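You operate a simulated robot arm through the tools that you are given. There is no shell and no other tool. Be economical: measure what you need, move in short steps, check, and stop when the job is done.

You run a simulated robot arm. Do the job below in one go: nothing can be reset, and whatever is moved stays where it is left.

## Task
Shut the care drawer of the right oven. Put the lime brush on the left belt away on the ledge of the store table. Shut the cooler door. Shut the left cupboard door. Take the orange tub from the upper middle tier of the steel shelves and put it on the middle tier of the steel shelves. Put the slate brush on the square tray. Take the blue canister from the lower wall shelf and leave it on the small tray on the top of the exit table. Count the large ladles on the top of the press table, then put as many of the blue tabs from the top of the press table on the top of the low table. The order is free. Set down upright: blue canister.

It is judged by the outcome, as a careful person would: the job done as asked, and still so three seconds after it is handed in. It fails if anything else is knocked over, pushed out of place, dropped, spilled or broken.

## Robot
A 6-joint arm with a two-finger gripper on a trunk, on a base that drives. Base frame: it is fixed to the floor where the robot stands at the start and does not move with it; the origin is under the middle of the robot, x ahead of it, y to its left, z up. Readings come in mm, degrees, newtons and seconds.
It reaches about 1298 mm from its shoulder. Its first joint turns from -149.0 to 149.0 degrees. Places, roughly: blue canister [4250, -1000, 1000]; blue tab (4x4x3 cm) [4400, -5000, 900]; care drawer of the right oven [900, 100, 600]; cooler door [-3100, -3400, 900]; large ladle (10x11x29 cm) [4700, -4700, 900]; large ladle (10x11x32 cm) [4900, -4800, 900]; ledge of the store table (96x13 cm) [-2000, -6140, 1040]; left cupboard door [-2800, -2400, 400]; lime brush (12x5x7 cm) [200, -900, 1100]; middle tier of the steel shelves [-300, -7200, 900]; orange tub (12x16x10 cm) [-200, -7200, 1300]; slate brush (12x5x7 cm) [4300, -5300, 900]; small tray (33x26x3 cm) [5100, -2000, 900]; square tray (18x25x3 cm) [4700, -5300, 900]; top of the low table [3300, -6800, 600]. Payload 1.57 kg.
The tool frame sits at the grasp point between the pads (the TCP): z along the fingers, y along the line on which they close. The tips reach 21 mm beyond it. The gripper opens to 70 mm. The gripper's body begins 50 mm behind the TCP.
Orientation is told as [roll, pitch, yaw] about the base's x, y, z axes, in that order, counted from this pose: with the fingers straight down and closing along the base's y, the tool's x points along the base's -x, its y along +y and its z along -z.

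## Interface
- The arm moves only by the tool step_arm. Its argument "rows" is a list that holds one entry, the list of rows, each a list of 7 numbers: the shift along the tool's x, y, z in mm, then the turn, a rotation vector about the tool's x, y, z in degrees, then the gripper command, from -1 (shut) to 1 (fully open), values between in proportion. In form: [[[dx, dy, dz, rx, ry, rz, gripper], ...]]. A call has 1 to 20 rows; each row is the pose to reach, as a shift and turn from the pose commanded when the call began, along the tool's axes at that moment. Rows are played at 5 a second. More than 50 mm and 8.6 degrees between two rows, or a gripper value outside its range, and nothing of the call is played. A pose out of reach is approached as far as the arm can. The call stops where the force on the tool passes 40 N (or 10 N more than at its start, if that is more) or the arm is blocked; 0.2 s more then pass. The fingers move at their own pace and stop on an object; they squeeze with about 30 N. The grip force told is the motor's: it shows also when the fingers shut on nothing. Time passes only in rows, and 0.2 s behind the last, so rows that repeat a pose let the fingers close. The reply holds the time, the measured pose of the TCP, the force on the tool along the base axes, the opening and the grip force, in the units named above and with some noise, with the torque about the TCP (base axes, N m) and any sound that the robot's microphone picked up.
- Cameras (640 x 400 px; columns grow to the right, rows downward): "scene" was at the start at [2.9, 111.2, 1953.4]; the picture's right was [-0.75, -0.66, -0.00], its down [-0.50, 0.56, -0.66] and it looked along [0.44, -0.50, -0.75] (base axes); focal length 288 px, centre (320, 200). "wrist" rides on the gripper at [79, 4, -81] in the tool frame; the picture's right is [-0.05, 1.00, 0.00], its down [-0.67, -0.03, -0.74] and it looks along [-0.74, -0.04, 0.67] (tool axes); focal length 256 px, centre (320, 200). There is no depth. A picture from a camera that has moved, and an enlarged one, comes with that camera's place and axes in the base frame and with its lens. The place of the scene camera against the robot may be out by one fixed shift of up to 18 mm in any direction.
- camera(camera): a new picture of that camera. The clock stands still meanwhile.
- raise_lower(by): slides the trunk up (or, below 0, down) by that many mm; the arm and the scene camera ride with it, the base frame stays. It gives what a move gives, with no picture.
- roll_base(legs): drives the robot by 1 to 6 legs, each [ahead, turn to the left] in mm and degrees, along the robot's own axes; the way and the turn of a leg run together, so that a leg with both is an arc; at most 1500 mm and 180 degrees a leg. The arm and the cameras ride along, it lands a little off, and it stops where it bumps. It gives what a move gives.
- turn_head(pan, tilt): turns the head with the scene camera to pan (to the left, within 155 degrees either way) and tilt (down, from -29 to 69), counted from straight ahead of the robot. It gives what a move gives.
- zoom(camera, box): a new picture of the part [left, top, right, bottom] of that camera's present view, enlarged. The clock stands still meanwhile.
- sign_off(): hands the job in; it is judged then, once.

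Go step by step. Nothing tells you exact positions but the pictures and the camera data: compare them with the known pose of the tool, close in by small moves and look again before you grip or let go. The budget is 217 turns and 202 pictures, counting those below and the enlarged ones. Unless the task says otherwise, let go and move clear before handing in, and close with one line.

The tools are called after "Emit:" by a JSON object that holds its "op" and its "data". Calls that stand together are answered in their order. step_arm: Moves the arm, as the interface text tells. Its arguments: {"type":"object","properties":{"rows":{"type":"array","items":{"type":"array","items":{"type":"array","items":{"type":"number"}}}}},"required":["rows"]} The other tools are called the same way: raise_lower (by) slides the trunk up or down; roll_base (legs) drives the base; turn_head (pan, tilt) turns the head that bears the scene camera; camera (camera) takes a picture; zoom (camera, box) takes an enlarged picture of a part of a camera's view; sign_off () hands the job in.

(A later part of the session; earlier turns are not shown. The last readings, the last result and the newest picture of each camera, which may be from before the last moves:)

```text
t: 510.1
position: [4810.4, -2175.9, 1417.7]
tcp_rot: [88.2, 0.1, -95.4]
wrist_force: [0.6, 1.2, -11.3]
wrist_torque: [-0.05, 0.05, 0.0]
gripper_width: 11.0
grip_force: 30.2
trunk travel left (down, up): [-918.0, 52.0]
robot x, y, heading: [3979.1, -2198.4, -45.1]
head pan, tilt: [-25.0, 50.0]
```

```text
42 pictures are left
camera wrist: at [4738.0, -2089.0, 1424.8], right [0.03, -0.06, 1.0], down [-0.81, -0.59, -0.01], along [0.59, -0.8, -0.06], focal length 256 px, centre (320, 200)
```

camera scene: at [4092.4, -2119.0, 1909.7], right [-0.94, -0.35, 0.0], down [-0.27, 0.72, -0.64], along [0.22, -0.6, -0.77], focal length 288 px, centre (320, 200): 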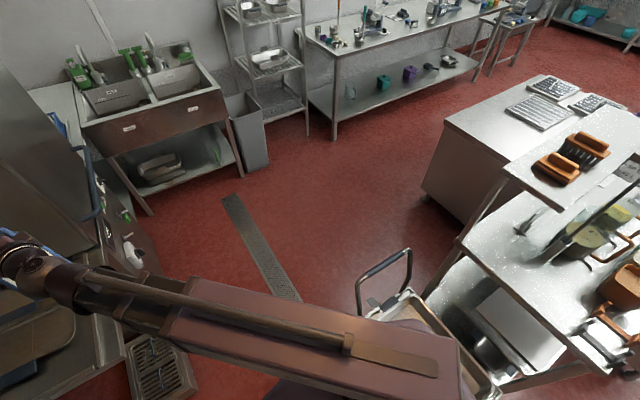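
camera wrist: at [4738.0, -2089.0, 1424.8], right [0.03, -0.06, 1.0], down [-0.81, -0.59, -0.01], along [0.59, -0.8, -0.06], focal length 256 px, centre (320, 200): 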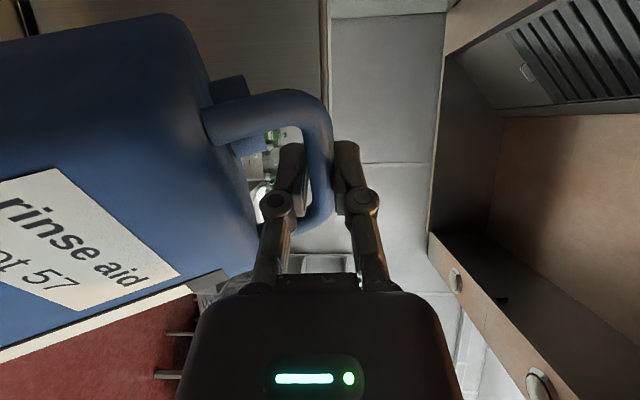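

Emit:
{"op": "turn_head", "data": {"pan": 0, "tilt": 69}}

Emit:
{"op": "camera", "data": {"camera": "scene"}}

Emit:
{"op": "turn_head", "data": {"pan": -60, "tilt": 69}}

Emit:
{"op": "camera", "data": {"camera": "scene"}}

```text
t: 511.0
position: [4810.5, -2174.9, 1417.2]
tcp_rot: [88.2, 0.2, -95.4]
wrist_force: [-0.3, 0.4, -10.9]
wrist_torque: [-0.05, 0.08, 0.01]
gripper_width: 11.0
grip_force: 29.8
trunk travel left (down, up): [-918.0, 52.0]
robot x, y, heading: [3981.5, -2196.4, -44.9]
head pan, tilt: [0.0, 68.8]
```

```text
41 pictures are left
camera scene: at [4105.4, -2086.2, 1887.7], right [-0.71, -0.71, 0.0], down [-0.66, 0.66, -0.36], along [0.26, -0.26, -0.93], focal length 288 px, centre (320, 200)
```

scene: 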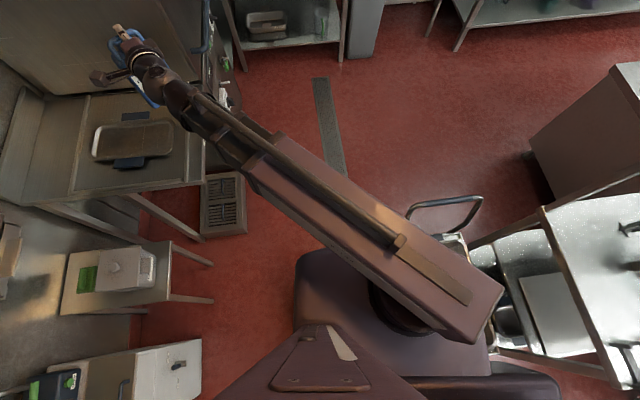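

```text
t: 512.3
position: [4810.4, -2174.7, 1416.8]
tcp_rot: [88.2, 0.1, -95.4]
wrist_force: [0.2, -0.4, -10.9]
wrist_torque: [-0.04, 0.02, 0.05]
gripper_width: 11.1
grip_force: 30.4
trunk travel left (down, up): [-918.0, 52.0]
robot x, y, heading: [3981.0, -2197.0, -44.9]
head pan, tilt: [-60.0, 68.8]
```

```text
40 pictures are left
camera scene: at [4051.5, -2100.7, 1887.8], right [-0.97, 0.26, 0.0], down [0.24, 0.9, -0.36], along [-0.09, -0.35, -0.93], focal length 288 px, centre (320, 200)
```

scene: 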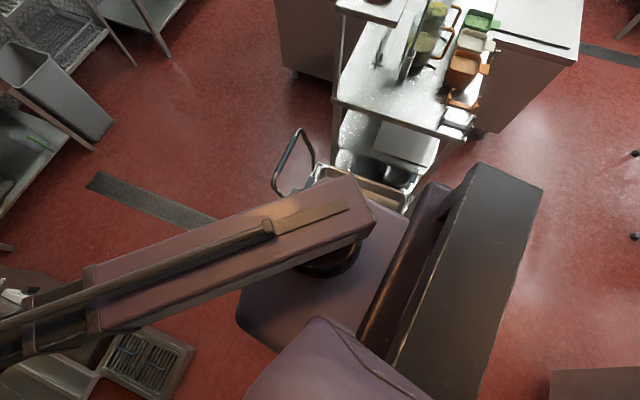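

Nothing is touching now, and the tray is within reach from here (r≈1140), so I stay put and extend the arm over the tray.

Emit:
{"op": "step_arm", "data": {"rows": [[[16, 0, 23, 0, 1.2, 0, -1], [32, 0, 47, 0, 2.4, 0, -1], [48, 0, 70, 0, 3.6, 0, -1], [65, 0, 93, 0, 4.8, 0, -1], [81, 0, 116, 0, 6, 0, -1], [97, 0, 140, 0, 7.2, 0, -1], [113, 0, 163, 0, 8.4, 0, -1], [129, 0, 186, 0, 9.6, 0, -1], [145, 0, 210, 0, 10.8, 0, -1], [162, 0, 233, 0, 12, 0, -1], [178, 0, 256, 0, 13.2, 0, -1], [194, 0, 279, 0, 14.4, 0, -1]]]}}

Emit:
{"op": "turn_head", "data": {"pan": 50, "tilt": 40}}

Emit:
{"op": "camera", "data": {"camera": "scene"}}

```text
t: 514.9
position: [5107.9, -2006.4, 1415.0]
tcp_rot: [88.2, 0.4, -81.1]
wrist_force: [-0.3, 0.3, -11.6]
wrist_torque: [-0.03, 0.04, -0.03]
gripper_width: 11.0
grip_force: 29.8
out of reach, approached as far as the arm can: row 5, 6, 7, 8, 9, 10, 11, 12
trunk travel left (down, up): [-918.0, 52.0]
robot x, y, heading: [3986.4, -2193.3, -44.5]
head pan, tilt: [-60.0, 68.8]
```

```text
t: 516.8
position: [5106.2, -2007.3, 1416.6]
tcp_rot: [88.2, 0.4, -81.1]
wrist_force: [0.6, 0.9, -11.0]
wrist_torque: [-0.06, 0.03, 0.0]
gripper_width: 11.2
grip_force: 30.5
trunk travel left (down, up): [-918.0, 52.0]
robot x, y, heading: [3980.8, -2198.0, -44.8]
head pan, tilt: [50.0, 40.0]
```

```text
39 pictures are left
camera scene: at [4151.1, -2038.8, 1923.7], right [0.09, -1.0, 0.0], down [-0.64, -0.06, -0.77], along [0.76, 0.07, -0.64], focal length 288 px, centre (320, 200)
```

scene: 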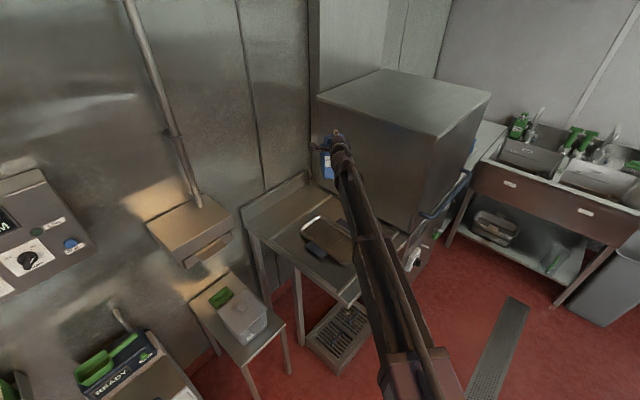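

Lower 290 mm and check alignment over the tray.

Emit:
{"op": "raise_lower", "data": {"by": -290}}

Emit:
{"op": "camera", "data": {"camera": "scene"}}

Emit:
{"op": "camera", "data": {"camera": "wrist"}}

```text
t: 519.7
position: [5106.5, -2007.4, 1126.3]
tcp_rot: [88.3, 0.6, -81.2]
wrist_force: [-0.5, -0.6, -10.4]
wrist_torque: [-0.07, 0.04, -0.05]
gripper_width: 11.2
grip_force: 29.8
trunk travel left (down, up): [-628.0, 342.0]
robot x, y, heading: [3978.6, -2195.0, -44.8]
head pan, tilt: [50.0, 40.0]
```

```text
38 pictures are left
camera scene: at [4150.6, -2038.9, 1633.8], right [0.09, -1.0, 0.0], down [-0.64, -0.06, -0.77], along [0.76, 0.07, -0.64], focal length 288 px, centre (320, 200)
```

scene: 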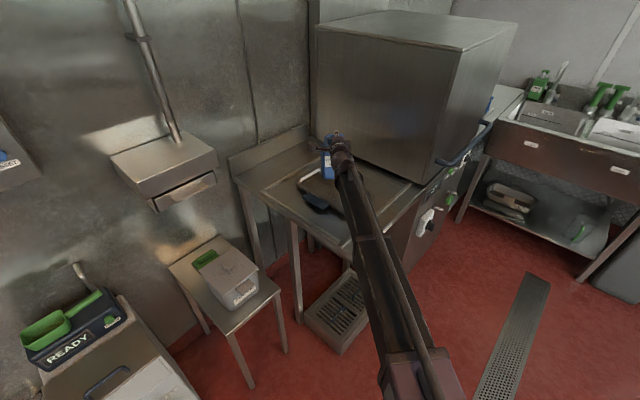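

```text
37 pictures are left
camera wrist: at [5013.8, -1942.2, 1135.0], right [0.04, -0.06, 1.0], down [-0.63, -0.77, -0.02], along [0.77, -0.63, -0.07], focal length 256 px, centre (320, 200)
```

wrist: 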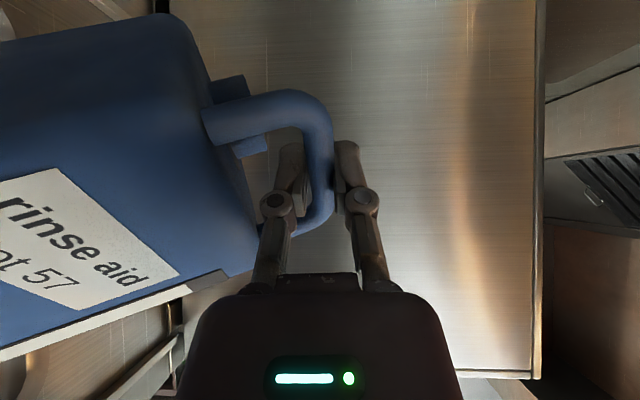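

Emit:
{"op": "zoom", "data": {"camera": "scene", "box": [250, 110, 410, 230]}}

```text
3.33 times, centred on (330, 170) of scene
camera zoom: at [4150.6, -2038.9, 1633.8], right [0.09, -1.0, 0.0], down [-0.64, -0.06, -0.77], along [0.76, 0.07, -0.64], focal length 960 px, centre (287, 300)
```

zoom: 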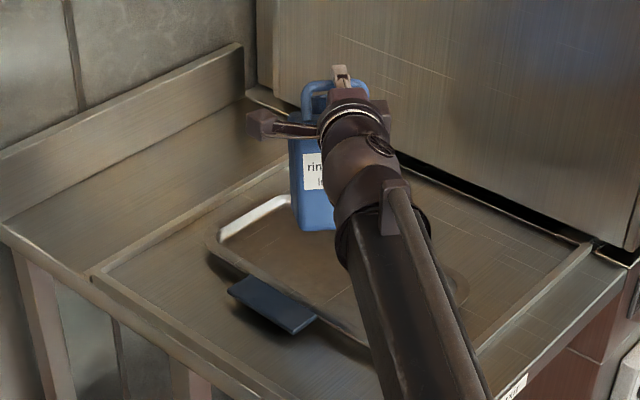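

The tray's long side runs along the wall normal, so I turn the canister 44° to align with it before setting down.

Emit:
{"op": "step_arm", "data": {"rows": [[[1, 0, -1, 0, 5.5, 0, -1], [1, 0, -2, 0, 11, 0, -1], [2, 0, -3, 0, 16.5, 0, -1], [2, 0, -4, 0, 22, 0, -1], [3, 0, -5, 0, 27.5, 0, -1], [3, 0, -6, 0, 33, 0, -1], [4, 0, -8, 0, 38.5, 0, -1], [4, 0, -9, 0, 44, 0, -1]]]}}

Emit:
{"op": "raise_lower", "data": {"by": -15}}

Emit:
{"op": "zoom", "data": {"camera": "scene", "box": [250, 100, 410, 220]}}

Emit:
{"op": "camera", "data": {"camera": "wrist"}}

```text
t: 521.5
position: [5095.5, -2004.8, 1130.0]
tcp_rot: [89.1, 1.6, -37.0]
wrist_force: [-0.2, -0.6, -10.8]
wrist_torque: [-0.05, -0.03, 0.0]
gripper_width: 10.9
grip_force: 29.9
out of reach, approached as far as the arm can: row 1, 2, 3
trunk travel left (down, up): [-628.0, 342.0]
robot x, y, heading: [3986.5, -2197.2, -44.8]
head pan, tilt: [50.0, 40.0]
```

```text
t: 522.1
position: [5094.6, -2005.9, 1113.8]
tcp_rot: [89.0, 1.5, -37.0]
wrist_force: [-0.1, -0.7, -11.0]
wrist_torque: [-0.09, 0.01, -0.01]
gripper_width: 10.8
grip_force: 30.3
trunk travel left (down, up): [-613.0, 357.0]
robot x, y, heading: [3982.3, -2194.8, -44.7]
head pan, tilt: [50.0, 40.0]
```

```text
3.33 times, centred on (330, 160) of scene
camera zoom: at [4150.5, -2038.9, 1618.7], right [0.09, -1.0, 0.0], down [-0.64, -0.06, -0.77], along [0.76, 0.07, -0.64], focal length 960 px, centre (287, 333)
```

zoom: 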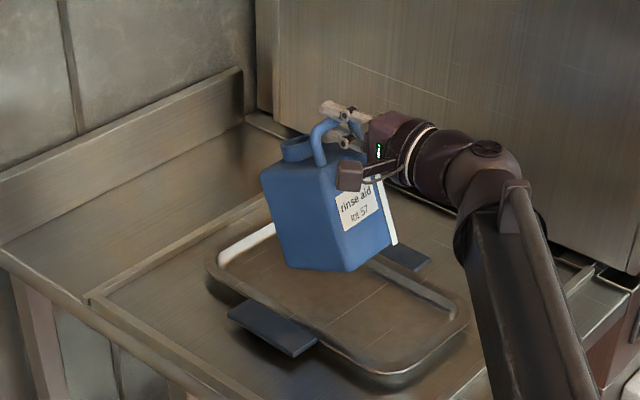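

```text
34 pictures are left
camera wrist: at [4984.2, -2022.4, 1123.0], right [0.08, -0.04, 1.0], down [0.08, -1.0, -0.04], along [0.99, 0.08, -0.07], focal length 256 px, centre (320, 200)
```

wrist: 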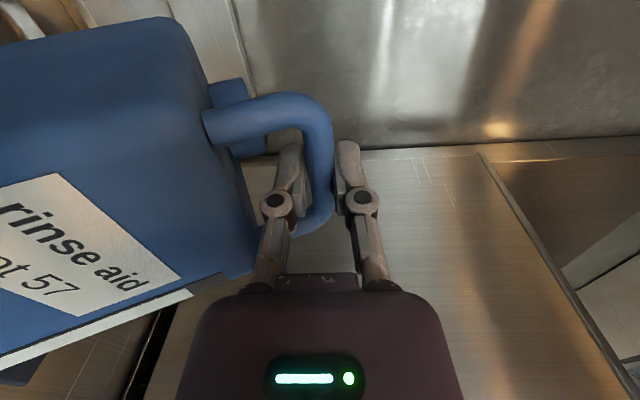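

Good view: the canister hangs over the tray. I lower until its back edge touches.

Emit:
{"op": "raise_lower", "data": {"by": -12}}

Emit:
{"op": "raise_lower", "data": {"by": -6}}

Emit:
{"op": "raise_lower", "data": {"by": -5}}

Emit:
{"op": "zoom", "data": {"camera": "scene", "box": [250, 90, 410, 210]}}

```text
t: 522.7
position: [5095.3, -2005.1, 1102.0]
tcp_rot: [89.0, 1.6, -37.1]
wrist_force: [0.0, -0.5, -10.3]
wrist_torque: [-0.06, -0.03, -0.03]
gripper_width: 11.2
grip_force: 30.1
trunk travel left (down, up): [-601.0, 369.0]
robot x, y, heading: [3982.1, -2193.9, -44.8]
head pan, tilt: [50.0, 40.0]
```

```text
t: 523.3
position: [5095.5, -2005.5, 1095.9]
tcp_rot: [89.0, 1.7, -37.1]
wrist_force: [-0.1, 0.3, -11.0]
wrist_torque: [-0.06, -0.01, -0.01]
gripper_width: 11.0
grip_force: 29.8
trunk travel left (down, up): [-595.0, 375.0]
robot x, y, heading: [3981.6, -2196.4, -44.6]
head pan, tilt: [50.0, 40.0]
```

```text
t: 523.8
position: [5095.8, -2004.8, 1092.2]
tcp_rot: [88.9, 1.6, -37.2]
wrist_force: [0.7, 0.4, -10.3]
wrist_torque: [-0.06, -0.01, 0.01]
gripper_width: 11.0
grip_force: 30.7
trunk travel left (down, up): [-590.0, 380.0]
robot x, y, heading: [3980.7, -2197.9, -44.8]
head pan, tilt: [50.0, 40.0]
```

```text
3.33 times, centred on (330, 150) of scene
camera zoom: at [4150.6, -2038.9, 1595.7], right [0.09, -1.0, 0.0], down [-0.64, -0.06, -0.77], along [0.76, 0.07, -0.64], focal length 960 px, centre (287, 367)
```

zoom: 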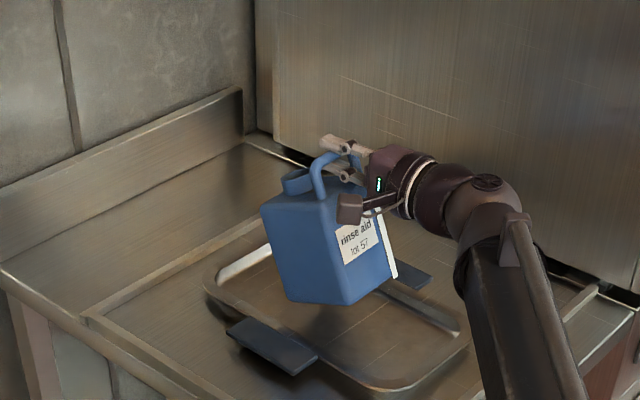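

Emit:
{"op": "raise_lower", "data": {"by": -5}}

Emit:
{"op": "raise_lower", "data": {"by": -4}}

Emit:
{"op": "raise_lower", "data": {"by": -4}}

Emit:
{"op": "raise_lower", "data": {"by": -4}}

```text
t: 524.4
position: [5096.7, -2004.5, 1084.9]
tcp_rot: [89.0, 1.6, -37.1]
wrist_force: [-0.8, 0.2, -10.8]
wrist_torque: [-0.09, -0.04, -0.01]
gripper_width: 11.0
grip_force: 30.5
trunk travel left (down, up): [-585.0, 385.0]
robot x, y, heading: [3982.0, -2197.3, -44.8]
head pan, tilt: [50.0, 40.0]
```

```text
t: 524.9
position: [5096.0, -2004.8, 1082.3]
tcp_rot: [89.0, 1.6, -37.1]
wrist_force: [-0.2, -0.6, -9.9]
wrist_torque: [-0.06, -0.04, 0.01]
gripper_width: 11.1
grip_force: 30.3
trunk travel left (down, up): [-581.0, 389.0]
robot x, y, heading: [3982.7, -2194.0, -44.8]
head pan, tilt: [50.0, 40.0]
```

```text
t: 525.4
position: [5094.9, -2004.8, 1077.9]
tcp_rot: [89.1, 1.6, -37.1]
wrist_force: [-0.5, 0.1, -11.4]
wrist_torque: [-0.05, 0.03, 0.01]
gripper_width: 11.3
grip_force: 30.3
trunk travel left (down, up): [-577.0, 393.0]
robot x, y, heading: [3982.8, -2195.4, -44.6]
head pan, tilt: [50.0, 40.0]
```

```text
t: 526.0
position: [5096.2, -2005.3, 1073.5]
tcp_rot: [89.1, 1.5, -37.1]
wrist_force: [0.6, 0.6, -11.2]
wrist_torque: [-0.1, -0.02, -0.03]
gripper_width: 11.2
grip_force: 30.3
trunk travel left (down, up): [-573.0, 397.0]
robot x, y, heading: [3983.5, -2195.6, -44.8]
head pan, tilt: [50.0, 40.0]
```

Emit:
{"op": "raise_lower", "data": {"by": -5}}

Emit:
{"op": "raise_lower", "data": {"by": -5}}

Emit:
{"op": "zoom", "data": {"camera": "scene", "box": [250, 80, 410, 200]}}

```text
t: 526.5
position: [5096.2, -2004.5, 1069.1]
tcp_rot: [89.1, 1.6, -37.0]
wrist_force: [0.2, 0.3, -11.3]
wrist_torque: [-0.08, 0.0, 0.0]
gripper_width: 10.9
grip_force: 29.8
trunk travel left (down, up): [-568.0, 402.0]
robot x, y, heading: [3980.6, -2199.3, -44.9]
head pan, tilt: [50.0, 40.0]
```

```text
t: 527.0
position: [5094.0, -2007.1, 1066.7]
tcp_rot: [89.2, 1.7, -37.1]
wrist_force: [1.0, -3.9, 9.1]
wrist_torque: [0.01, -0.17, -0.04]
gripper_width: 10.8
grip_force: 29.9
trunk travel left (down, up): [-563.0, 407.0]
robot x, y, heading: [3979.0, -2196.2, -44.6]
head pan, tilt: [50.0, 40.0]
```

```text
3.33 times, centred on (330, 140) of scene
camera zoom: at [4147.6, -2039.7, 1569.5], right [0.09, -1.0, 0.0], down [-0.64, -0.06, -0.77], along [0.76, 0.07, -0.64], focal length 960 px, centre (287, 400)
```

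zoom: 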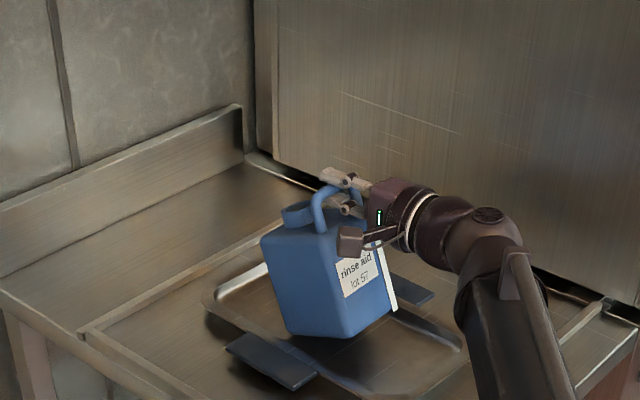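

Back edge touches at bar height 1067. I stand it upright by retracting the bar along the pivot arc in small steps with lowering.

Emit:
{"op": "step_arm", "data": {"rows": [[[0, 0, -7, 0, 0, 0, -1], [0, 0, -14, 0, 0, 0, -1], [0, 0, -20, 0, 0, 0, -1]]]}}

Emit:
{"op": "zoom", "data": {"camera": "scene", "box": [250, 80, 410, 200]}}

```text
t: 527.8
position: [5083.1, -2021.9, 1063.3]
tcp_rot: [89.0, 1.5, -36.9]
wrist_force: [-0.2, 0.4, -10.9]
wrist_torque: [-0.13, 0.01, 0.01]
gripper_width: 10.9
grip_force: 30.1
trunk travel left (down, up): [-563.0, 407.0]
robot x, y, heading: [3982.6, -2195.5, -44.7]
head pan, tilt: [50.0, 40.0]
```

```text
3.33 times, centred on (330, 140) of scene
camera zoom: at [4150.6, -2038.9, 1568.5], right [0.09, -1.0, 0.0], down [-0.64, -0.06, -0.77], along [0.76, 0.07, -0.64], focal length 960 px, centre (287, 400)
```

zoom: 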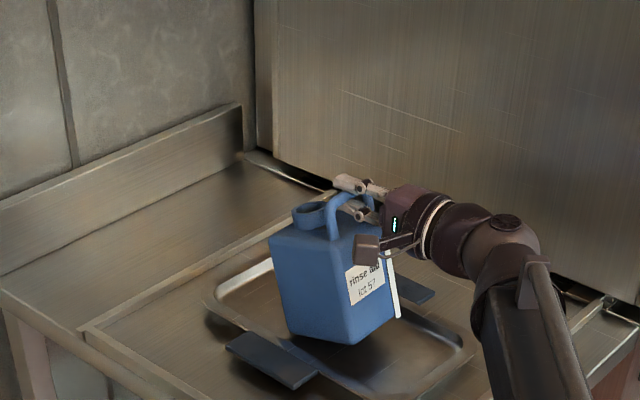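

Emit:
{"op": "raise_lower", "data": {"by": -3}}

Emit:
{"op": "raise_lower", "data": {"by": -3}}

Emit:
{"op": "raise_lower", "data": {"by": -3}}

Emit:
{"op": "zoom", "data": {"camera": "scene", "box": [270, 100, 390, 190]}}

```text
t: 528.4
position: [5082.5, -2022.8, 1062.8]
tcp_rot: [89.2, 1.6, -37.1]
wrist_force: [0.0, -2.8, 1.8]
wrist_torque: [-0.03, -0.09, -0.02]
gripper_width: 11.0
grip_force: 29.6
trunk travel left (down, up): [-560.0, 410.0]
robot x, y, heading: [3981.6, -2194.1, -44.6]
head pan, tilt: [50.0, 40.0]
```

```text
t: 528.9
position: [5081.2, -2022.9, 1062.6]
tcp_rot: [89.3, 1.6, -37.2]
wrist_force: [0.8, -9.8, 21.0]
wrist_torque: [0.06, -0.15, -0.09]
gripper_width: 11.0
grip_force: 30.4
trunk travel left (down, up): [-557.0, 413.0]
robot x, y, heading: [3981.3, -2197.0, -44.8]
head pan, tilt: [50.0, 40.0]
```

```text
t: 529.5
position: [5080.0, -2024.4, 1061.5]
tcp_rot: [89.6, 1.8, -37.4]
wrist_force: [-6.0, -7.2, 25.3]
wrist_torque: [0.07, -0.17, -0.17]
gripper_width: 10.8
grip_force: 30.3
trunk travel left (down, up): [-555.0, 415.0]
robot x, y, heading: [3980.7, -2199.2, -44.9]
head pan, tilt: [50.0, 40.0]
stopped: the force on the tool passed its limit at 40 N (the readings are from after the stop); the commanded pose is now the measured one
```

```text
4.44 times, centred on (330, 145) of scene
camera zoom: at [4144.5, -2040.4, 1561.0], right [0.09, -1.0, 0.0], down [-0.64, -0.06, -0.77], along [0.77, 0.07, -0.64], focal length 1280 px, centre (276, 444)
```

zoom: 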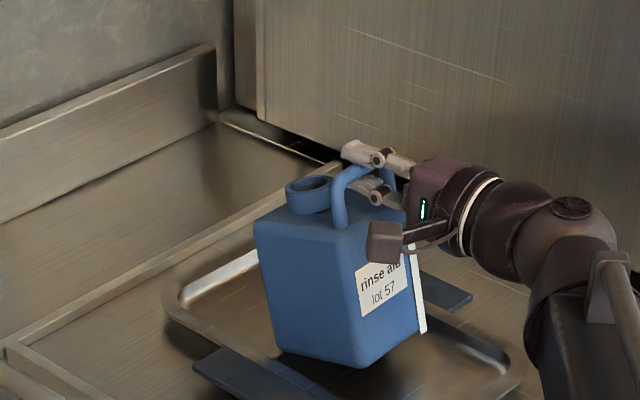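

Contact with the back edge holding. I continue: ease 3 mm, retract 20 mm, lower again.

Emit:
{"op": "raise_lower", "data": {"by": 2}}

Emit:
{"op": "step_arm", "data": {"rows": [[[0, 0, -6, 0, 0, 0, -1], [0, 0, -12, 0, 0, 0, -1], [0, 0, -18, 0, 0, 0, -1]]]}}

Emit:
{"op": "raise_lower", "data": {"by": -3}}

Emit:
{"op": "raise_lower", "data": {"by": -2}}

Emit:
{"op": "zoom", "data": {"camera": "scene", "box": [270, 100, 390, 190]}}

```text
t: 530.0
position: [5080.3, -2025.0, 1061.9]
tcp_rot: [89.5, 1.7, -37.2]
wrist_force: [-4.8, -6.2, 19.0]
wrist_torque: [0.0, -0.15, 0.0]
gripper_width: 10.9
grip_force: 29.7
trunk travel left (down, up): [-557.0, 413.0]
robot x, y, heading: [3981.6, -2199.1, -44.8]
head pan, tilt: [50.0, 40.0]
```

```text
t: 530.8
position: [5073.4, -2037.3, 1057.4]
tcp_rot: [89.3, 1.7, -37.3]
wrist_force: [-0.6, 0.6, -8.7]
wrist_torque: [-0.12, 0.04, 0.09]
gripper_width: 11.0
grip_force: 30.1
trunk travel left (down, up): [-557.0, 413.0]
robot x, y, heading: [3982.5, -2191.4, -44.9]
head pan, tilt: [50.0, 40.0]
```

```text
t: 531.3
position: [5071.7, -2036.5, 1056.1]
tcp_rot: [89.4, 1.8, -37.2]
wrist_force: [-1.7, -2.5, -0.4]
wrist_torque: [-0.13, -0.11, 0.03]
gripper_width: 10.9
grip_force: 29.9
trunk travel left (down, up): [-554.0, 416.0]
robot x, y, heading: [3981.8, -2193.2, -44.5]
head pan, tilt: [50.0, 40.0]
```

```text
t: 531.9
position: [5072.0, -2038.5, 1055.8]
tcp_rot: [89.6, 1.8, -37.2]
wrist_force: [-2.3, -4.7, 9.3]
wrist_torque: [0.0, -0.11, -0.07]
gripper_width: 11.0
grip_force: 30.3
trunk travel left (down, up): [-552.0, 418.0]
robot x, y, heading: [3982.2, -2194.3, -45.0]
head pan, tilt: [50.0, 40.0]
```

```text
4.44 times, centred on (330, 145) of scene
camera zoom: at [4147.3, -2040.0, 1557.8], right [0.09, -1.0, 0.0], down [-0.64, -0.06, -0.77], along [0.76, 0.07, -0.64], focal length 1280 px, centre (276, 444)
```

zoom: 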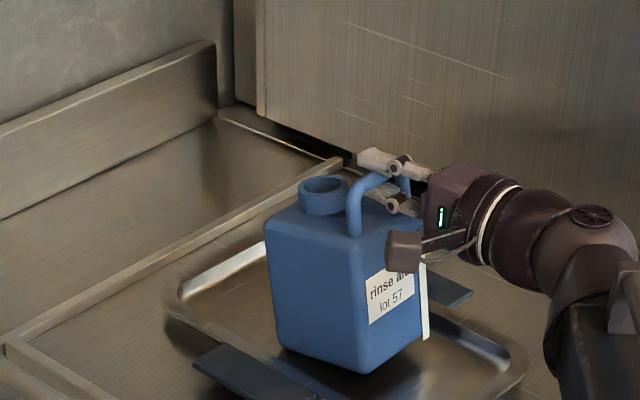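

Nearly upright. One more: ease, retract 12, lower.

Emit:
{"op": "step_arm", "data": {"rows": [[[0, 0, -6, 0, 0, 0, -1], [0, 0, -12, 0, 0, 0, -1]]]}}

Emit:
{"op": "raise_lower", "data": {"by": -3}}

Emit:
{"op": "raise_lower", "data": {"by": -2}}

Emit:
{"op": "zoom", "data": {"camera": "scene", "box": [270, 100, 390, 190]}}

Emit:
{"op": "camera", "data": {"camera": "wrist"}}

```text
t: 532.5
position: [5064.6, -2045.1, 1052.6]
tcp_rot: [89.2, 1.7, -37.2]
wrist_force: [-0.5, 0.1, -9.1]
wrist_torque: [-0.17, -0.04, -0.02]
gripper_width: 11.1
grip_force: 30.2
trunk travel left (down, up): [-552.0, 418.0]
robot x, y, heading: [3981.2, -2196.6, -44.7]
head pan, tilt: [50.0, 40.0]
```

```text
t: 533.0
position: [5064.9, -2046.7, 1052.2]
tcp_rot: [89.4, 1.7, -37.2]
wrist_force: [-1.2, -4.3, 0.4]
wrist_torque: [-0.06, -0.1, -0.03]
gripper_width: 10.9
grip_force: 29.9
trunk travel left (down, up): [-549.0, 421.0]
robot x, y, heading: [3977.6, -2191.9, -44.8]
head pan, tilt: [50.0, 40.0]
```

```text
t: 533.5
position: [5066.1, -2045.7, 1048.4]
tcp_rot: [89.3, 1.7, -37.2]
wrist_force: [-1.3, -0.2, -4.4]
wrist_torque: [-0.06, -0.08, 0.04]
gripper_width: 10.8
grip_force: 29.7
trunk travel left (down, up): [-547.0, 423.0]
robot x, y, heading: [3984.9, -2198.2, -44.9]
head pan, tilt: [50.0, 40.0]
```

```text
4.44 times, centred on (330, 145) of scene
camera zoom: at [4149.6, -2039.1, 1552.1], right [0.09, -1.0, 0.0], down [-0.64, -0.06, -0.77], along [0.76, 0.07, -0.64], focal length 1280 px, centre (276, 444)
```

zoom: 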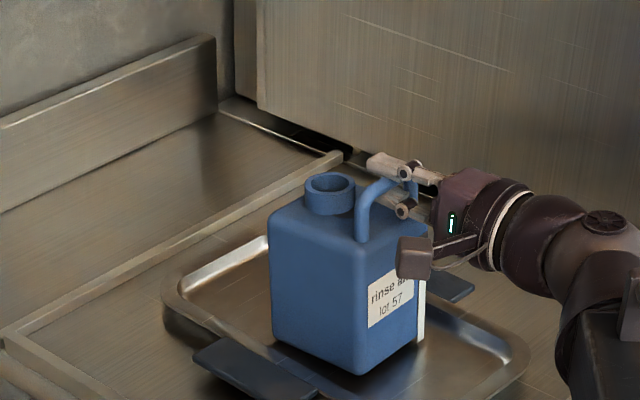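

```text
27 pictures are left
camera wrist: at [4953.8, -2062.8, 1057.4], right [0.07, -0.04, 1.0], down [0.08, -1.0, -0.05], along [0.99, 0.08, -0.07], focal length 256 px, centre (320, 200)
```

wrist: 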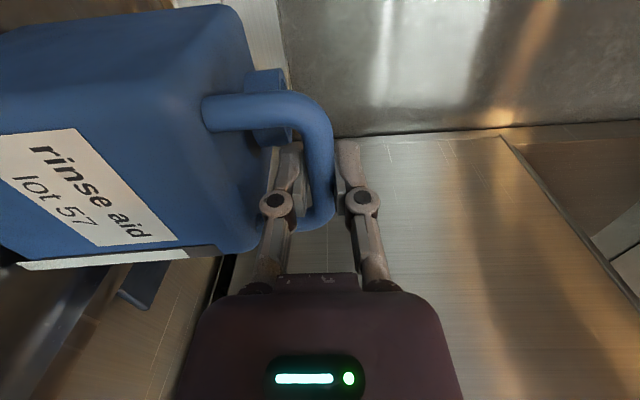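

It stands upright. Lower 2 mm to seat, open a little (26 mm) and back straight out.

Emit:
{"op": "raise_lower", "data": {"by": -2}}

Emit:
{"op": "step_arm", "data": {"rows": [[[0, 0, 0, 0, 0, 0, -0.4], [0, 0, 0, 0, 0, 0, -0.26], [0, 0, 0, 0, 0, 0, -0.26], [0, 0, 0, 0, 0, 0, -0.26]]]}}

Emit:
{"op": "camera", "data": {"camera": "wrist"}}

Emit:
{"op": "zoom", "data": {"camera": "scene", "box": [270, 100, 390, 190]}}

```text
t: 534.0
position: [5064.7, -2045.8, 1048.5]
tcp_rot: [89.4, 1.7, -37.3]
wrist_force: [-2.8, -2.2, 1.5]
wrist_torque: [-0.03, -0.13, 0.03]
gripper_width: 10.9
grip_force: 29.8
trunk travel left (down, up): [-545.0, 425.0]
robot x, y, heading: [3980.0, -2193.1, -45.0]
head pan, tilt: [50.0, 40.0]
```

```text
t: 535.0
position: [5064.4, -2046.9, 1048.4]
tcp_rot: [89.3, 1.7, -37.2]
wrist_force: [-0.6, -0.2, 0.3]
wrist_torque: [0.02, 0.04, 0.01]
gripper_width: 25.6
grip_force: 0.1
trunk travel left (down, up): [-545.0, 425.0]
robot x, y, heading: [3978.1, -2196.0, -44.9]
head pan, tilt: [50.0, 40.0]
```

```text
26 pictures are left
camera wrist: at [4953.5, -2063.2, 1056.2], right [0.07, -0.04, 1.0], down [0.08, -1.0, -0.05], along [0.99, 0.08, -0.07], focal length 256 px, centre (320, 200)
```

wrist: 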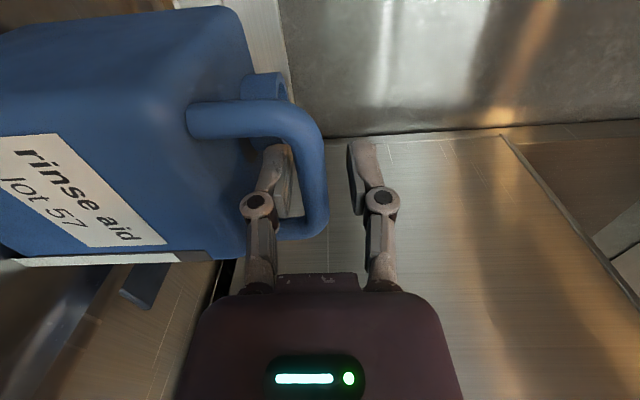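

```text
4.44 times, centred on (330, 145) of scene
camera zoom: at [4149.0, -2039.1, 1550.3], right [0.09, -1.0, 0.0], down [-0.64, -0.06, -0.77], along [0.76, 0.07, -0.64], focal length 1280 px, centre (276, 444)
```

zoom: 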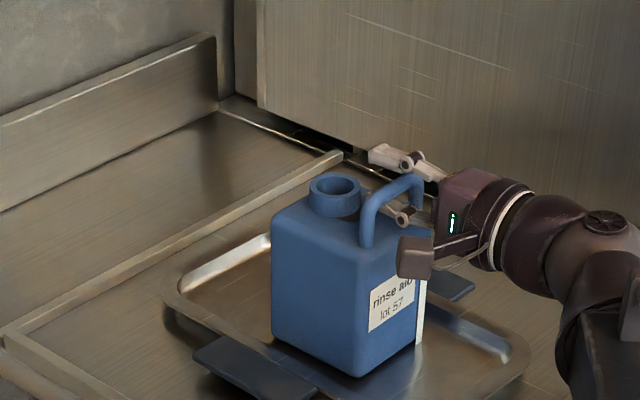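

Finger sits close under the bar; I lower 4 mm to centre it in the hole, then withdraw.

Emit:
{"op": "raise_lower", "data": {"by": -4}}

Emit:
{"op": "step_arm", "data": {"rows": [[[0, 0, -8, 0, 0, 0, -0.26], [0, 0, -16, 0, 0, 0, -0.26], [0, 0, -24, 0, 0, 0, -0.26], [0, 0, -32, 0, 0, 0, -0.26], [0, 0, -60, 0, 0, 0, -0.26], [0, 0, -100, 0, 0, 0, -0.26]]]}}

Emit:
{"op": "zoom", "data": {"camera": "scene", "box": [250, 80, 410, 200]}}

```text
t: 535.5
position: [5065.0, -2045.6, 1043.1]
tcp_rot: [89.4, 1.9, -37.3]
wrist_force: [-0.4, 0.8, -0.6]
wrist_torque: [-0.02, 0.01, 0.0]
gripper_width: 25.9
grip_force: 0.0
trunk travel left (down, up): [-541.0, 429.0]
robot x, y, heading: [3980.5, -2196.1, -44.8]
head pan, tilt: [50.0, 40.0]
```

```text
t: 536.9
position: [5002.8, -2125.2, 1043.6]
tcp_rot: [89.4, 1.7, -37.2]
wrist_force: [-0.6, -0.3, -0.4]
wrist_torque: [-0.05, -0.02, 0.01]
gripper_width: 25.8
grip_force: 0.1
trunk travel left (down, up): [-541.0, 429.0]
robot x, y, heading: [3981.3, -2197.1, -44.7]
head pan, tilt: [50.0, 40.0]
```

```text
3.33 times, centred on (330, 140) of scene
camera zoom: at [4148.8, -2039.2, 1546.4], right [0.09, -1.0, 0.0], down [-0.64, -0.06, -0.77], along [0.76, 0.07, -0.64], focal length 960 px, centre (287, 400)
```

zoom: 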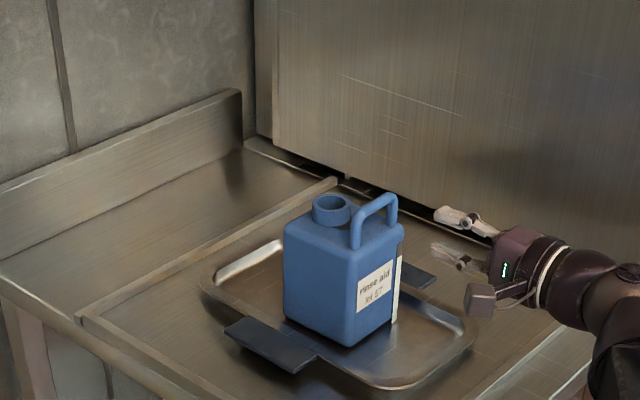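

The canister stands upright on the small tray. Now I raise, unroll the gripper and fold the arm ahead for the drive back.

Emit:
{"op": "raise_lower", "data": {"by": 400}}

Emit:
{"op": "step_arm", "data": {"rows": [[[0, 0, -20, 0, 0, -8, 0], [0, 0, -40, 0, 0, -16, 0], [0, 0, -60, 0, 0, -24, 0], [0, 0, -80, 0, 0, -32, 0], [0, 0, -80, 0, 0, -40, 0], [0, 0, -80, 0, 0, -48, 0], [0, 0, -80, 0, 0, -56, 0], [0, 0, -80, 0, 0, -64, 0], [0, 0, -80, 0, 0, -72, 0], [0, 0, -80, 0, 0, -80, 0], [0, 0, -80, 0, 0, -88, 0], [0, 0, -80, 0, 0, -90, 0]]]}}

Emit:
{"op": "step_arm", "data": {"rows": [[[1, 7, -38, 0, 4.9, 0, -1], [3, 14, -76, 0, 9.8, 0, -1], [6, 21, -114, 0, 14.7, 0, -1], [11, 28, -152, 0, 19.6, 0, -1], [17, 35, -190, 0, 24.5, 0, -1], [24, 42, -228, 0, 29.4, 0, -1], [33, 49, -266, 0, 34.3, 0, -1], [43, 56, -304, 0, 39.2, 0, -1], [53, 63, -342, 0, 44.1, 0, -1], [65, 70, -380, 0, 49, 0, -1], [78, 77, -418, 0, 53.9, 0, -1], [91, 84, -456, 0, 58.8, 0, -1], [105, 91, -494, 0, 63.7, 0, -1], [119, 98, -532, 0, 68.6, 0, -1], [134, 105, -570, 0, 73.5, 0, -1], [150, 112, -608, 0, 78.4, 0, -1], [167, 119, -646, 0, 83.3, 0, -1], [185, 125, -684, 0, 88.2, 0, -1]]]}}

```text
t: 540.8
position: [5005.6, -2125.5, 1443.4]
tcp_rot: [89.4, 1.7, -37.2]
wrist_force: [0.2, 1.3, 0.6]
wrist_torque: [0.01, 0.0, 0.0]
gripper_width: 25.7
grip_force: 0.0
trunk travel left (down, up): [-941.0, 29.0]
robot x, y, heading: [3980.7, -2194.4, -44.8]
head pan, tilt: [50.0, 40.0]
```

```text
t: 543.4
position: [4957.4, -2188.4, 1443.4]
tcp_rot: [73.3, -88.3, -20.5]
wrist_force: [-0.1, -0.3, -0.2]
wrist_torque: [-0.01, -0.03, 0.01]
gripper_width: 35.1
grip_force: 0.1
trunk travel left (down, up): [-941.0, 29.0]
robot x, y, heading: [3980.1, -2198.6, -44.7]
head pan, tilt: [50.0, 40.0]
```

```text
t: 547.2
position: [4436.1, -2656.8, 1259.7]
tcp_rot: [1.9, -1.2, 52.8]
wrist_force: [0.0, 0.5, 0.5]
wrist_torque: [-0.01, -0.03, -0.01]
gripper_width: 0.0
grip_force: 28.8
out of reach, approached as far as the arm can: row 1, 2, 3, 4, 5, 6, 7, 8, 9, 10, 11, 12, 13, 14, 15, 16, 17, 18
trunk travel left (down, up): [-941.0, 29.0]
robot x, y, heading: [3983.3, -2194.8, -44.9]
head pan, tilt: [50.0, 40.0]
```

Emit:
{"op": "roll_base", "data": {"legs": [[0, 106], [0, 106.4], [1200, 0]]}}

Emit:
{"op": "turn_head", "data": {"pan": -15, "tilt": 25}}

Emit:
{"op": "camera", "data": {"camera": "scene"}}

```text
t: 549.7
position: [4567.7, -2468.2, 1260.0]
tcp_rot: [1.8, -1.3, 72.9]
wrist_force: [1.2, 0.2, -0.2]
wrist_torque: [-0.01, 0.0, 0.02]
gripper_width: 0.1
grip_force: 28.5
trunk travel left (down, up): [-941.0, 29.0]
robot x, y, heading: [3981.5, -2190.1, -27.5]
head pan, tilt: [50.0, 40.0]
stopped in leg 1: the robot was blocked; the commanded pose is now the measured one
```

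```text
t: 551.1
position: [4566.7, -2470.7, 1260.6]
tcp_rot: [1.7, -1.1, 72.9]
wrist_force: [-0.2, -0.2, -0.3]
wrist_torque: [-0.04, -0.01, 0.01]
gripper_width: 0.0
grip_force: 28.9
trunk travel left (down, up): [-941.0, 29.0]
robot x, y, heading: [3982.2, -2183.7, -27.6]
head pan, tilt: [-15.0, 25.0]
```

```text
23 pictures are left
camera scene: at [4084.4, -2082.8, 1969.6], right [-0.68, -0.74, 0.0], down [-0.31, 0.29, -0.91], along [0.67, -0.61, -0.42], focal length 288 px, centre (320, 200)
```

scene: 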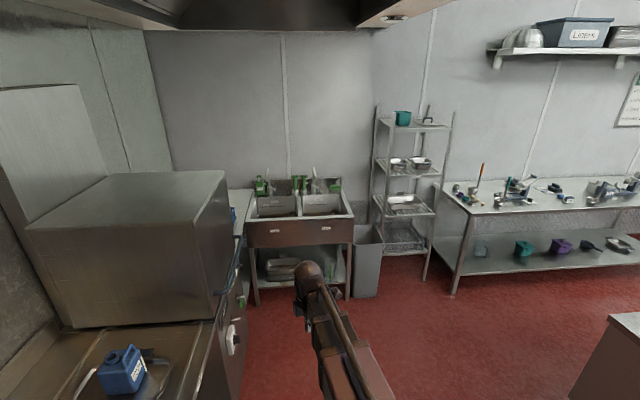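

It bumps against the trolley on its right side there. I undo that turn and back out along the way I came, which was free.

Emit:
{"op": "roll_base", "data": {"legs": [[0, -17], [-500, 0]]}}

Emit:
{"op": "turn_head", "data": {"pan": 0, "tilt": 50}}

Emit:
{"op": "camera", "data": {"camera": "scene"}}

```text
t: 556.0
position: [4092.2, -2267.2, 1260.5]
tcp_rot: [1.7, -1.2, 56.0]
wrist_force: [0.4, 0.7, -0.1]
wrist_torque: [-0.05, -0.01, 0.02]
gripper_width: 0.0
grip_force: 28.4
trunk travel left (down, up): [-941.0, 29.0]
robot x, y, heading: [3622.4, -1825.5, -44.2]
head pan, tilt: [-15.0, 25.0]
```

```text
t: 556.9
position: [4092.3, -2268.9, 1260.3]
tcp_rot: [1.7, -1.1, 56.0]
wrist_force: [0.7, 0.5, 0.5]
wrist_torque: [0.0, 0.0, 0.01]
gripper_width: 0.1
grip_force: 28.6
trunk travel left (down, up): [-941.0, 29.0]
robot x, y, heading: [3618.8, -1825.4, -44.1]
head pan, tilt: [0.0, 50.0]
```

```text
22 pictures are left
camera scene: at [3753.9, -1729.4, 1932.2], right [-0.7, -0.72, 0.0], down [-0.55, 0.53, -0.64], along [0.46, -0.45, -0.77], focal length 288 px, centre (320, 200)
```

scene: 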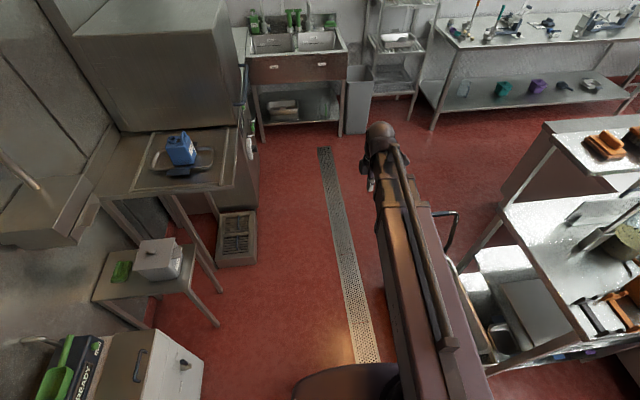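

Out and clear; the canister stands well on its tray. Now I head back along the oven lane.

Emit:
{"op": "roll_base", "data": {"legs": [[0, -129.3], [816, 0], [0, -41.5]]}}

Emit:
{"op": "turn_head", "data": {"pan": 0, "tilt": 25}}

Emit:
{"op": "camera", "data": {"camera": "scene"}}

```text
t: 573.0
position: [2295.2, -1541.8, 1260.4]
tcp_rot: [1.7, -1.2, -116.1]
wrist_force: [-0.1, -0.9, 0.7]
wrist_torque: [0.05, 0.01, 0.0]
gripper_width: 0.0
grip_force: 28.5
trunk travel left (down, up): [-941.0, 29.0]
robot x, y, heading: [2833.8, -1896.0, 144.4]
head pan, tilt: [0.0, 50.0]
```

```text
t: 573.8
position: [2293.7, -1537.2, 1260.3]
tcp_rot: [1.7, -1.2, -116.2]
wrist_force: [0.0, 0.2, 0.4]
wrist_torque: [-0.01, 0.02, -0.03]
gripper_width: 0.0
grip_force: 28.9
trunk travel left (down, up): [-941.0, 29.0]
robot x, y, heading: [2831.5, -1897.6, 144.4]
head pan, tilt: [0.0, 25.0]
```

```text
21 pictures are left
camera scene: at [2693.9, -2009.7, 1969.6], right [0.58, 0.81, 0.0], down [0.34, -0.25, -0.91], along [-0.74, 0.53, -0.42], focal length 288 px, centre (320, 200)
```

scene: 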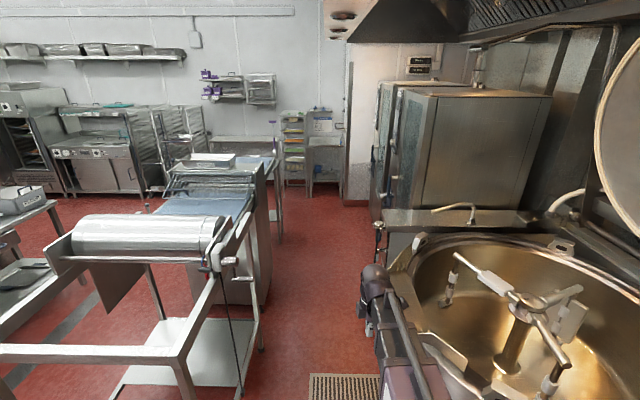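

The lane between roller table and kettle is clear along V≈-60. I thread it and continue to the corridor.

Emit:
{"op": "roll_base", "data": {"legs": [[0, 17.6], [744, 0], [0, -19], [1500, 0], [1450, 0], [0, 90]]}}

Emit:
{"op": "turn_head", "data": {"pan": -10, "tilt": 30}}

Emit:
{"op": "camera", "data": {"camera": "scene"}}

```text
t: 604.5
position: [-604.1, -444.0, 1261.0]
tcp_rot: [1.7, -1.2, -26.1]
wrist_force: [-0.1, 1.0, 0.5]
wrist_torque: [0.0, 0.02, 0.0]
gripper_width: 0.1
grip_force: 28.3
trunk travel left (down, up): [-941.0, 29.0]
robot x, y, heading: [-220.5, 74.8, -125.9]
head pan, tilt: [0.0, 25.0]
```

```text
t: 605.2
position: [-603.9, -446.2, 1259.3]
tcp_rot: [1.7, -1.2, -26.1]
wrist_force: [0.1, -0.4, -0.5]
wrist_torque: [0.01, -0.01, 0.0]
gripper_width: 0.0
grip_force: 28.7
trunk travel left (down, up): [-941.0, 29.0]
robot x, y, heading: [-219.8, 74.7, -126.0]
head pan, tilt: [-10.0, 30.0]
```

```text
20 pictures are left
camera scene: at [-125.8, -55.2, 1961.7], right [-0.69, 0.72, 0.0], down [0.36, 0.35, -0.87], along [-0.62, -0.6, -0.5], focal length 288 px, centre (320, 200)
```

scene: 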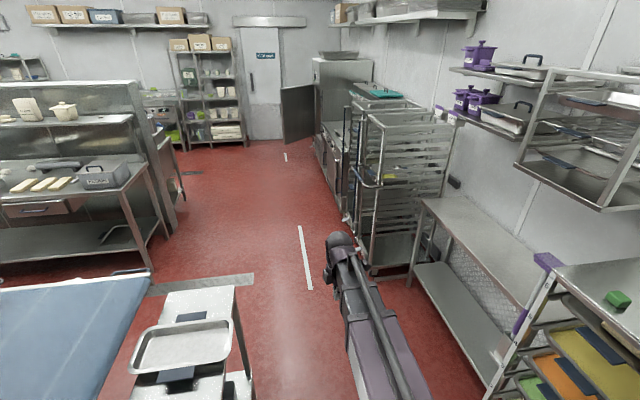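

Now down the corridor toward the cupboard and cooler.

Emit:
{"op": "roll_base", "data": {"legs": [[0, 3.5], [1500, 0], [900, 0]]}}

Emit:
{"op": "turn_head", "data": {"pan": -45, "tilt": 35}}

Emit:
{"op": "camera", "data": {"camera": "scene"}}

```text
t: 620.2
position: [-1854.4, -2505.6, 1259.3]
tcp_rot: [1.8, -1.2, -21.9]
wrist_force: [1.0, -1.0, -0.5]
wrist_torque: [0.03, 0.0, -0.01]
gripper_width: 0.2
grip_force: 28.1
trunk travel left (down, up): [-941.0, 29.0]
robot x, y, heading: [-1503.5, -1960.6, -121.8]
head pan, tilt: [-10.0, 30.0]
```

```text
t: 621.2
position: [-1856.0, -2505.3, 1260.3]
tcp_rot: [1.8, -1.2, -22.0]
wrist_force: [0.1, 0.4, 0.5]
wrist_torque: [0.0, -0.03, -0.03]
gripper_width: 0.0
grip_force: 28.6
trunk travel left (down, up): [-941.0, 29.0]
robot x, y, heading: [-1508.7, -1957.4, -122.0]
head pan, tilt: [-45.0, 35.0]
```

```text
19 pictures are left
camera scene: at [-1431.3, -2032.8, 1953.9], right [-0.23, 0.97, 0.0], down [0.56, 0.13, -0.82], along [-0.8, -0.19, -0.57], focal length 288 px, centre (320, 200)
```

scene: 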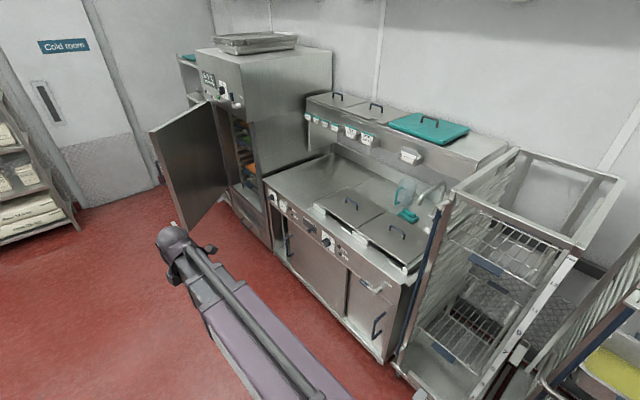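

Emit:
{"op": "zoom", "data": {"camera": "scene", "box": [220, 150, 440, 370]}}

```text
1.82 times, centred on (330, 260) of scene
camera zoom: at [-1431.3, -2032.8, 1953.9], right [-0.23, 0.97, 0.0], down [0.56, 0.13, -0.82], along [-0.8, -0.19, -0.57], focal length 524 px, centre (302, 91)
```

zoom: 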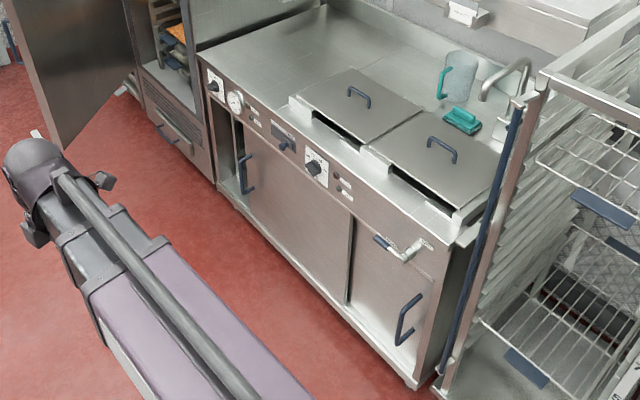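

The left cupboard is a sliding door standing open by a gap at its left; its vertical handle spans about z 380–580. I drive in front of it and face it.

Emit:
{"op": "roll_base", "data": {"legs": [[0, 4.2], [1195, 0], [0, -99]]}}

Emit:
{"op": "raise_lower", "data": {"by": -400}}

Emit:
{"op": "turn_head", "data": {"pan": 0, "tilt": 50}}

Emit:
{"op": "camera", "data": {"camera": "scene"}}

```text
t: 635.5
position: [-2571.5, -2614.6, 1259.9]
tcp_rot: [1.8, -1.4, -117.5]
wrist_force: [0.3, -0.1, 0.1]
wrist_torque: [-0.02, 0.0, 0.01]
gripper_width: 0.0
grip_force: 28.5
trunk travel left (down, up): [-941.0, 29.0]
robot x, y, heading: [-2042.3, -2987.8, 142.9]
head pan, tilt: [-45.0, 35.0]
```

```text
t: 639.4
position: [-2572.5, -2617.9, 859.2]
tcp_rot: [1.9, -1.2, -117.5]
wrist_force: [-1.5, 0.1, 0.5]
wrist_torque: [-0.03, 0.01, 0.01]
gripper_width: 0.1
grip_force: 28.8
trunk travel left (down, up): [-541.0, 429.0]
robot x, y, heading: [-2040.3, -2991.2, 142.7]
head pan, tilt: [-45.0, 35.0]
```

```text
t: 640.5
position: [-2571.9, -2615.8, 858.6]
tcp_rot: [1.8, -1.2, -117.6]
wrist_force: [0.5, 0.5, -0.2]
wrist_torque: [0.0, 0.0, -0.04]
gripper_width: 0.1
grip_force: 28.5
trunk travel left (down, up): [-541.0, 429.0]
robot x, y, heading: [-2041.3, -2986.6, 142.7]
head pan, tilt: [0.0, 50.0]
```

```text
17 pictures are left
camera scene: at [-2173.6, -3108.7, 1532.2], right [0.61, 0.8, 0.0], down [0.61, -0.46, -0.64], along [-0.51, 0.39, -0.77], focal length 288 px, centre (320, 200)
```

scene: 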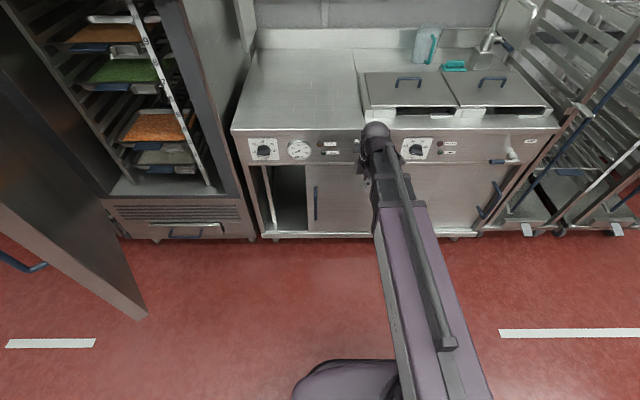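

The opening is ~190 mm wide left of the door; its handle is at V≈-3802. I align and level the closed gripper to the right of the handle.

Emit:
{"op": "step_arm", "data": {"rows": [[[0, 0, 0, 0, 0, 8.3, -1], [0, 0, 0, 0, 0, 16.6, -1], [0, 0, 0, 0, 0, 24.9, -1], [0, 0, 0, 0, 0, 33.2, -1], [0, 0, 0, 0, 0, 41.5, -1], [0, 0, 0, 0, 0, 49.8, -1], [0, 0, 0, 0, 0, 58.1, -1], [0, 0, 0, 0, 0, 66.4, -1], [0, 0, 0, 0, 0, 74.7, -1], [0, 0, 0, 0, 0, 83, -1], [0, 0, 0, 0, 0, 91.2, -1], [0, 0, 0, 0, 0, 99.4, -1]]]}}

Emit:
{"op": "step_arm", "data": {"rows": [[[-20, 9, -2, 0, -7.5, 0, -1], [-40, 18, -6, 0, -15, 0, -1], [-60, 27, -14, 0, -22.5, 0, -1], [-78, 36, -25, 0, -30, 0, -1], [-94, 45, -38, 0, -37.5, 0, -1], [-109, 54, -54, 0, -45, 0, -1], [-122, 63, -72, 0, -52.5, 0, -1], [-133, 72, -92, 0, -60, 0, -1], [-142, 81, -114, 0, -67.5, 0, -1], [-149, 90, -137, 0, -75, 0, -1], [-153, 99, -161, 0, -82.5, 0, -1], [-155, 109, -185, 0, -90, 0, -1]]]}}

Emit:
{"op": "raise_lower", "data": {"by": -300}}

Emit:
{"op": "camera", "data": {"camera": "scene"}}

```text
t: 643.1
position: [-2572.5, -2617.2, 859.8]
tcp_rot: [0.9, 1.9, 142.9]
wrist_force: [0.6, -0.6, 0.7]
wrist_torque: [0.02, -0.01, -0.01]
gripper_width: 0.0
grip_force: 28.4
trunk travel left (down, up): [-541.0, 429.0]
robot x, y, heading: [-2041.9, -2989.3, 142.7]
head pan, tilt: [0.0, 50.0]
```

```text
t: 645.7
position: [-2766.8, -2605.1, 1039.4]
tcp_rot: [31.5, -87.7, 111.9]
wrist_force: [0.0, -0.7, -0.1]
wrist_torque: [0.0, -0.02, 0.01]
gripper_width: 0.0
grip_force: 28.7
trunk travel left (down, up): [-541.0, 429.0]
robot x, y, heading: [-2043.0, -2989.5, 142.6]
head pan, tilt: [0.0, 50.0]
```

```text
t: 648.7
position: [-2766.9, -2604.2, 740.6]
tcp_rot: [26.8, -88.0, 116.3]
wrist_force: [0.5, 0.4, -0.3]
wrist_torque: [0.0, 0.0, 0.0]
gripper_width: 0.2
grip_force: 28.8
trunk travel left (down, up): [-241.0, 729.0]
robot x, y, heading: [-2040.0, -2992.1, 142.7]
head pan, tilt: [0.0, 50.0]
```

```text
16 pictures are left
camera scene: at [-2173.6, -3108.8, 1232.2], right [0.61, 0.8, 0.0], down [0.61, -0.46, -0.64], along [-0.51, 0.39, -0.77], focal length 288 px, centre (320, 200)
```

scene: 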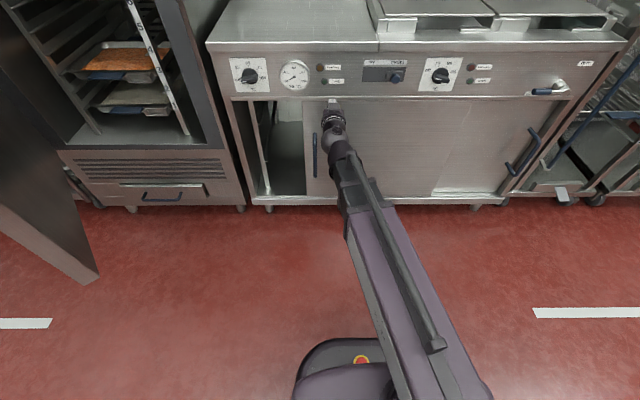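

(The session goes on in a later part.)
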